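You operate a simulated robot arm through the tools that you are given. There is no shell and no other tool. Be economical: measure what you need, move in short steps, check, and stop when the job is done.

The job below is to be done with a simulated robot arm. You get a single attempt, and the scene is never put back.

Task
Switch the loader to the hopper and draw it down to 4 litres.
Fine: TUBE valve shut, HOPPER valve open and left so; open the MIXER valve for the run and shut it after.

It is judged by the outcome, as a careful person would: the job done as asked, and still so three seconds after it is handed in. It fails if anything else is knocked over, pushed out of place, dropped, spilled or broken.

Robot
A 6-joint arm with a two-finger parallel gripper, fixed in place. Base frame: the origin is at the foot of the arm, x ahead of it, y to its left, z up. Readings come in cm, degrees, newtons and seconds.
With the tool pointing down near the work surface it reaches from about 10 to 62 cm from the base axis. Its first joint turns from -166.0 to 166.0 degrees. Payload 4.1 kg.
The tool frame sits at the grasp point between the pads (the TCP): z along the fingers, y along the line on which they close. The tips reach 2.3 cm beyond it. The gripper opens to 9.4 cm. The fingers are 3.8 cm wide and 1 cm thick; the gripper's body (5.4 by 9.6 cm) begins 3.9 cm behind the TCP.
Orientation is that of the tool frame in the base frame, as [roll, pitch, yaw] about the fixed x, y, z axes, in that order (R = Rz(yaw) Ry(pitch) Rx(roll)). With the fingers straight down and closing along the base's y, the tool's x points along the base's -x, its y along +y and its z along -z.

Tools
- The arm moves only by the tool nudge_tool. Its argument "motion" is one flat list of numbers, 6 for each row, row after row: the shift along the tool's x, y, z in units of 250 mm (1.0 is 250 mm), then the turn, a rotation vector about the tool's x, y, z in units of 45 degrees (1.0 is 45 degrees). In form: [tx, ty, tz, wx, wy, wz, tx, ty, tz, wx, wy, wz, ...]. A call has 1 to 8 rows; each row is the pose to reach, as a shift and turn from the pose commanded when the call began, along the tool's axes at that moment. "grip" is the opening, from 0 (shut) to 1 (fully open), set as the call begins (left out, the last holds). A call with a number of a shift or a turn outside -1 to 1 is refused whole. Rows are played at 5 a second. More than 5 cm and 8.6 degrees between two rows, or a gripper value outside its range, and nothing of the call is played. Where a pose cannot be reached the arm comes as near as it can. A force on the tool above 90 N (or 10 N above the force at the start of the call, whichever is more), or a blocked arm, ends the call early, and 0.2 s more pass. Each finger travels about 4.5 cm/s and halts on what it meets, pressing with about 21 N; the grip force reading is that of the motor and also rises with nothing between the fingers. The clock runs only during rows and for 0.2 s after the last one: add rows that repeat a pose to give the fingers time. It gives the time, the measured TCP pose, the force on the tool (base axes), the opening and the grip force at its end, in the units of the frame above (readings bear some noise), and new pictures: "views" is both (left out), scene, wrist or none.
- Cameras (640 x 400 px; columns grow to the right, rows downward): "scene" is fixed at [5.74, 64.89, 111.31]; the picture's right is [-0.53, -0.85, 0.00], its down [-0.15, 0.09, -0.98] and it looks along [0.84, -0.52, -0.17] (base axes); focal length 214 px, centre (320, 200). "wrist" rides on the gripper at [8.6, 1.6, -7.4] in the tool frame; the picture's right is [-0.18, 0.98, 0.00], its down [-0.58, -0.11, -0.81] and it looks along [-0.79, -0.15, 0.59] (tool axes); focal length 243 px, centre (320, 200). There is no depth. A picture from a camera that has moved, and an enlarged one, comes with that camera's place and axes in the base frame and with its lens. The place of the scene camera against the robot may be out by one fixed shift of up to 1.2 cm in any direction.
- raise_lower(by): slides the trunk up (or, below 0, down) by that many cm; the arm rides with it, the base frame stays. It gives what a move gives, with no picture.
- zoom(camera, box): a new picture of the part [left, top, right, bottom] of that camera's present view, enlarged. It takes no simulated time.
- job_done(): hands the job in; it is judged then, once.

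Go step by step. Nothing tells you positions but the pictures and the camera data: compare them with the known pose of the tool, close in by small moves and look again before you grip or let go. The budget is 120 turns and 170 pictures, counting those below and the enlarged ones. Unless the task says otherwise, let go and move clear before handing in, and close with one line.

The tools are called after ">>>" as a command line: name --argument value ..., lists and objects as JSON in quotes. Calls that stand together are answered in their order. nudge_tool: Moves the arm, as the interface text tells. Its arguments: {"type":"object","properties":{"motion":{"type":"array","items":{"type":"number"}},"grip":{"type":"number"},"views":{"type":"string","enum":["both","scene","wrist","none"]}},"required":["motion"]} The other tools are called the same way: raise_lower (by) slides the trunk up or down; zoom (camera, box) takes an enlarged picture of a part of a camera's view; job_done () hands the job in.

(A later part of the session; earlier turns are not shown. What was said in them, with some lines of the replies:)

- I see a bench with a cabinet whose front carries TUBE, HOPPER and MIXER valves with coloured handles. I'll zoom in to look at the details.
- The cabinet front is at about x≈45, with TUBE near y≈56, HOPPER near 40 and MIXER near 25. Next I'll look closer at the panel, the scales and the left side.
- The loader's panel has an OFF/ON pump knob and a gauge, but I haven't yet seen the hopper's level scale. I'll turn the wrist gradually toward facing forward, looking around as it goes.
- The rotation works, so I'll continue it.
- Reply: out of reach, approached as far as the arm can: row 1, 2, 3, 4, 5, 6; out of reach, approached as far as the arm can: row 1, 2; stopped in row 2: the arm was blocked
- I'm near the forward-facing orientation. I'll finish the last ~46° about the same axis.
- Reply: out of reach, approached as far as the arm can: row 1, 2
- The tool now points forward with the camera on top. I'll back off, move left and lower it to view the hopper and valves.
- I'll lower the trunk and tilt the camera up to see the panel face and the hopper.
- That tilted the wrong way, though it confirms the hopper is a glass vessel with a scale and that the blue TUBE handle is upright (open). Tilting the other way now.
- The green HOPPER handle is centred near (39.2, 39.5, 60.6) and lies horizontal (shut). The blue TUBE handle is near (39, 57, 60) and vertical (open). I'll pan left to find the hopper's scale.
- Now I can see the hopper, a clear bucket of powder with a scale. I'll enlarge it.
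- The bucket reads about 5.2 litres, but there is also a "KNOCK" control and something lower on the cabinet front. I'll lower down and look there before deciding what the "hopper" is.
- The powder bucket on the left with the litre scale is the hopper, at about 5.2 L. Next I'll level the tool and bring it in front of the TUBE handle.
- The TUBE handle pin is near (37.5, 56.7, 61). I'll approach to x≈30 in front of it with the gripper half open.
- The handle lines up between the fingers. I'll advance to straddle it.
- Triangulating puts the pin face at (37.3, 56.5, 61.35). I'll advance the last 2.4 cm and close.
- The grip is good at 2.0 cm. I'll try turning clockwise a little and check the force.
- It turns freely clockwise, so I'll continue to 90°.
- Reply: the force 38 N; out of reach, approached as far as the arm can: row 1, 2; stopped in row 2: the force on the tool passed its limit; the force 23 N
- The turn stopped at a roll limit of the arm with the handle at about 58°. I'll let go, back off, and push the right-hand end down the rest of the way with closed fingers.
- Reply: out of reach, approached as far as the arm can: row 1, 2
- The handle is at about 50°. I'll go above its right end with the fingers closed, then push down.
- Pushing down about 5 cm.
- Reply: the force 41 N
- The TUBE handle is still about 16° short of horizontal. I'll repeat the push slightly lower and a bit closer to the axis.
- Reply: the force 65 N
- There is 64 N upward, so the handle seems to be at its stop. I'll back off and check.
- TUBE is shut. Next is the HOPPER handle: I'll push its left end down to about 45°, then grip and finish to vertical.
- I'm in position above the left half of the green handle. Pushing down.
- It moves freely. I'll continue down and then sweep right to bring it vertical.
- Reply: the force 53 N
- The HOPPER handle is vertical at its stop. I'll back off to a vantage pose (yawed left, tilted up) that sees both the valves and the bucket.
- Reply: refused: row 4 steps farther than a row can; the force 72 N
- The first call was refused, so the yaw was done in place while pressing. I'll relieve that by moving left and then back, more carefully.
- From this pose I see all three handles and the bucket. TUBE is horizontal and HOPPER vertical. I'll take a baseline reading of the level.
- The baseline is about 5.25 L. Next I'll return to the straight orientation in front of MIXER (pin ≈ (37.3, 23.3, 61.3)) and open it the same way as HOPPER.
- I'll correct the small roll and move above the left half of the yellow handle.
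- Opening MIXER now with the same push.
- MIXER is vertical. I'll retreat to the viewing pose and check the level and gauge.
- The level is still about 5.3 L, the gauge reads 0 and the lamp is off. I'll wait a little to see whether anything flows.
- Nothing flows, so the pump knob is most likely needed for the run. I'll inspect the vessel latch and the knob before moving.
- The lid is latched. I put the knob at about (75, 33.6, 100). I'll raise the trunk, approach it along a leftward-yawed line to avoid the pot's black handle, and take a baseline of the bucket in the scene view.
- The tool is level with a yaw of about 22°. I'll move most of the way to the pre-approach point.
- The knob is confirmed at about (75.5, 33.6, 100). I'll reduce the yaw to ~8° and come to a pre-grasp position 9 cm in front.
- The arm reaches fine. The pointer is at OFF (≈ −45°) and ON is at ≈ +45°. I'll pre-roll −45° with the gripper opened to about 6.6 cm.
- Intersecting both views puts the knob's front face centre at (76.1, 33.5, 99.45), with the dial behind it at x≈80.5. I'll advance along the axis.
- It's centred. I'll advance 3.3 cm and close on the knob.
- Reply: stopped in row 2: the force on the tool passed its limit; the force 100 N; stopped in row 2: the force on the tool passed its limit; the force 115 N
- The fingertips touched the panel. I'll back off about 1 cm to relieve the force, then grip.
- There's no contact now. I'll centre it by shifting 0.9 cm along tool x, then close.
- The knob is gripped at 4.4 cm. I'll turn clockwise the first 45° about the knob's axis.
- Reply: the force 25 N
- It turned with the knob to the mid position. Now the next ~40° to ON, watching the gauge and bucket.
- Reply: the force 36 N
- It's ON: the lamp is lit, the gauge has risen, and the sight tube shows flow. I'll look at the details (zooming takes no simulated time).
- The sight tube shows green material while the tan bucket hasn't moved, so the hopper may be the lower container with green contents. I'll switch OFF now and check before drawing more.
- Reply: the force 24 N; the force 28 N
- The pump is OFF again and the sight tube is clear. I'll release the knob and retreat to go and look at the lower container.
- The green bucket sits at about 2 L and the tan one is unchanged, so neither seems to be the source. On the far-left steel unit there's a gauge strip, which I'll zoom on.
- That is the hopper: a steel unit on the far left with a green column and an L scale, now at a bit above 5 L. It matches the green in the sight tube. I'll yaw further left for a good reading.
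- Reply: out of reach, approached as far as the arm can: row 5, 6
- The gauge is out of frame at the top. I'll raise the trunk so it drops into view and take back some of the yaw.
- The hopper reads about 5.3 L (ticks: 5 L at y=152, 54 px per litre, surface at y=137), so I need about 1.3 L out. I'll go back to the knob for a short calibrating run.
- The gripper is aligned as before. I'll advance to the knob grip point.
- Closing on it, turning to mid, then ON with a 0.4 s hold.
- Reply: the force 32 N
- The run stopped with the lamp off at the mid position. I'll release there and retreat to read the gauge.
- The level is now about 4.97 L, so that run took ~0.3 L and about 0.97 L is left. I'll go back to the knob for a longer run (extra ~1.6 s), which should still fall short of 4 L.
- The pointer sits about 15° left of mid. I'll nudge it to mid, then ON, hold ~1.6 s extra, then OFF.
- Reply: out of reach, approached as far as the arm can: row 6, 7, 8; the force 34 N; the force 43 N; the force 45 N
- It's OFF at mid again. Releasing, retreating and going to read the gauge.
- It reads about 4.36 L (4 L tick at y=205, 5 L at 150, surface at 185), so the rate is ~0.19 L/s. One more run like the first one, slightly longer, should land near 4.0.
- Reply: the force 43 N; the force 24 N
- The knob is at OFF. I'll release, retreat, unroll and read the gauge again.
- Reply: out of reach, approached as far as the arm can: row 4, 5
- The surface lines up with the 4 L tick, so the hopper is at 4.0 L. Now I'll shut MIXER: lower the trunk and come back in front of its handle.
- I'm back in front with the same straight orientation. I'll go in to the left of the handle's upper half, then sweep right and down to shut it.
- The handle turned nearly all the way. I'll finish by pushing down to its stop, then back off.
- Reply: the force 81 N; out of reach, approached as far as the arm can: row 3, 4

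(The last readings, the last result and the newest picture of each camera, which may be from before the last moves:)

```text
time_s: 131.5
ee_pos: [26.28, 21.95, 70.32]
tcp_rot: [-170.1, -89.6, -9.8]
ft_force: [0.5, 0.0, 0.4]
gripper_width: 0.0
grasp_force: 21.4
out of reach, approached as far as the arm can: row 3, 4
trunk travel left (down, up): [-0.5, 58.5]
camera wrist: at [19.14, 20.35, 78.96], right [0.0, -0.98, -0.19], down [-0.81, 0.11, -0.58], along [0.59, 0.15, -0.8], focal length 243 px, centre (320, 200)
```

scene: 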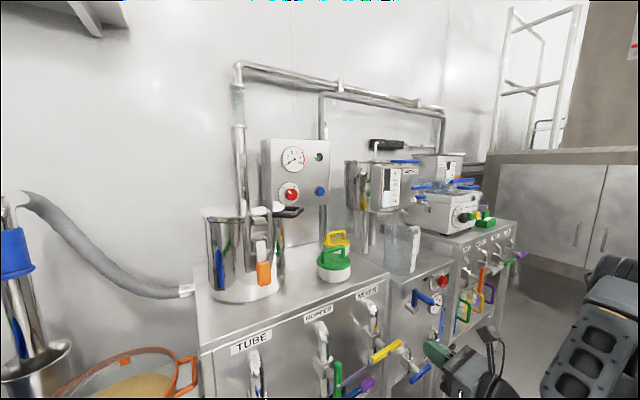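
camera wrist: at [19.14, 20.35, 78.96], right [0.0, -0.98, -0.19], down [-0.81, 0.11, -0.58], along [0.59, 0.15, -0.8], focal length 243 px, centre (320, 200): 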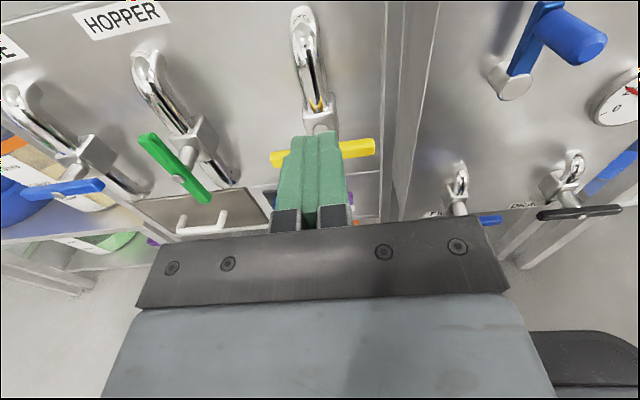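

MIXER is horizontal (shut), HOPPER vertical (open) and TUBE horizontal (shut). A last close look before handing in.

>>> zoom --camera "scene" --box '[225, 310, 425, 400]'

>>> zoom --camera "scene" --box '[215, 60, 345, 215]'

```text
3.20 times, centred on (325, 355) of scene
camera zoom: at [5.74, 64.89, 111.31], right [-0.53, -0.85, 0.0], down [-0.15, 0.09, -0.98], along [0.84, -0.52, -0.17], focal length 686 px, centre (304, -296)
```

zoom: 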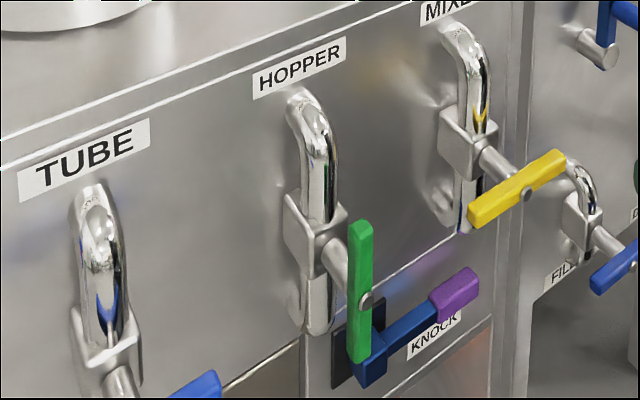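

```text
2.58 times, centred on (280, 138) of scene
camera zoom: at [5.74, 64.89, 111.31], right [-0.53, -0.85, 0.0], down [-0.15, 0.09, -0.98], along [0.84, -0.52, -0.17], focal length 554 px, centre (423, 361)
```

zoom: 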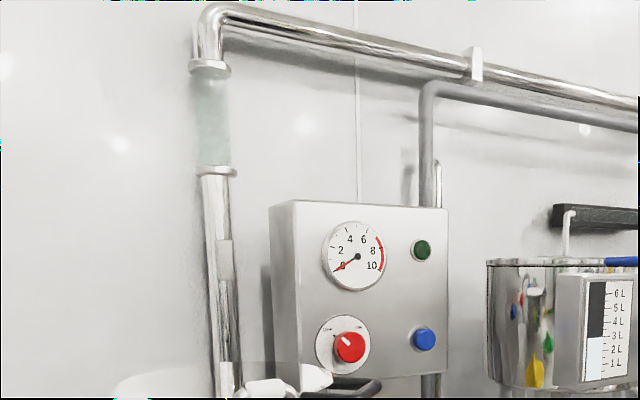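

Everything is as asked: the valves are set, the pump is off, the sight tube is clear and the arm is clear of the equipment. Handing in.

>>> job_done

```text
The job is handed in.
```

The loader is switched to the hopper and drawn down to about 4.0 L on its gauge; TUBE is shut, HOPPER is left open, MIXER is shut after the run, and the pump knob, which I had to turn on for the run, is back at OFF.
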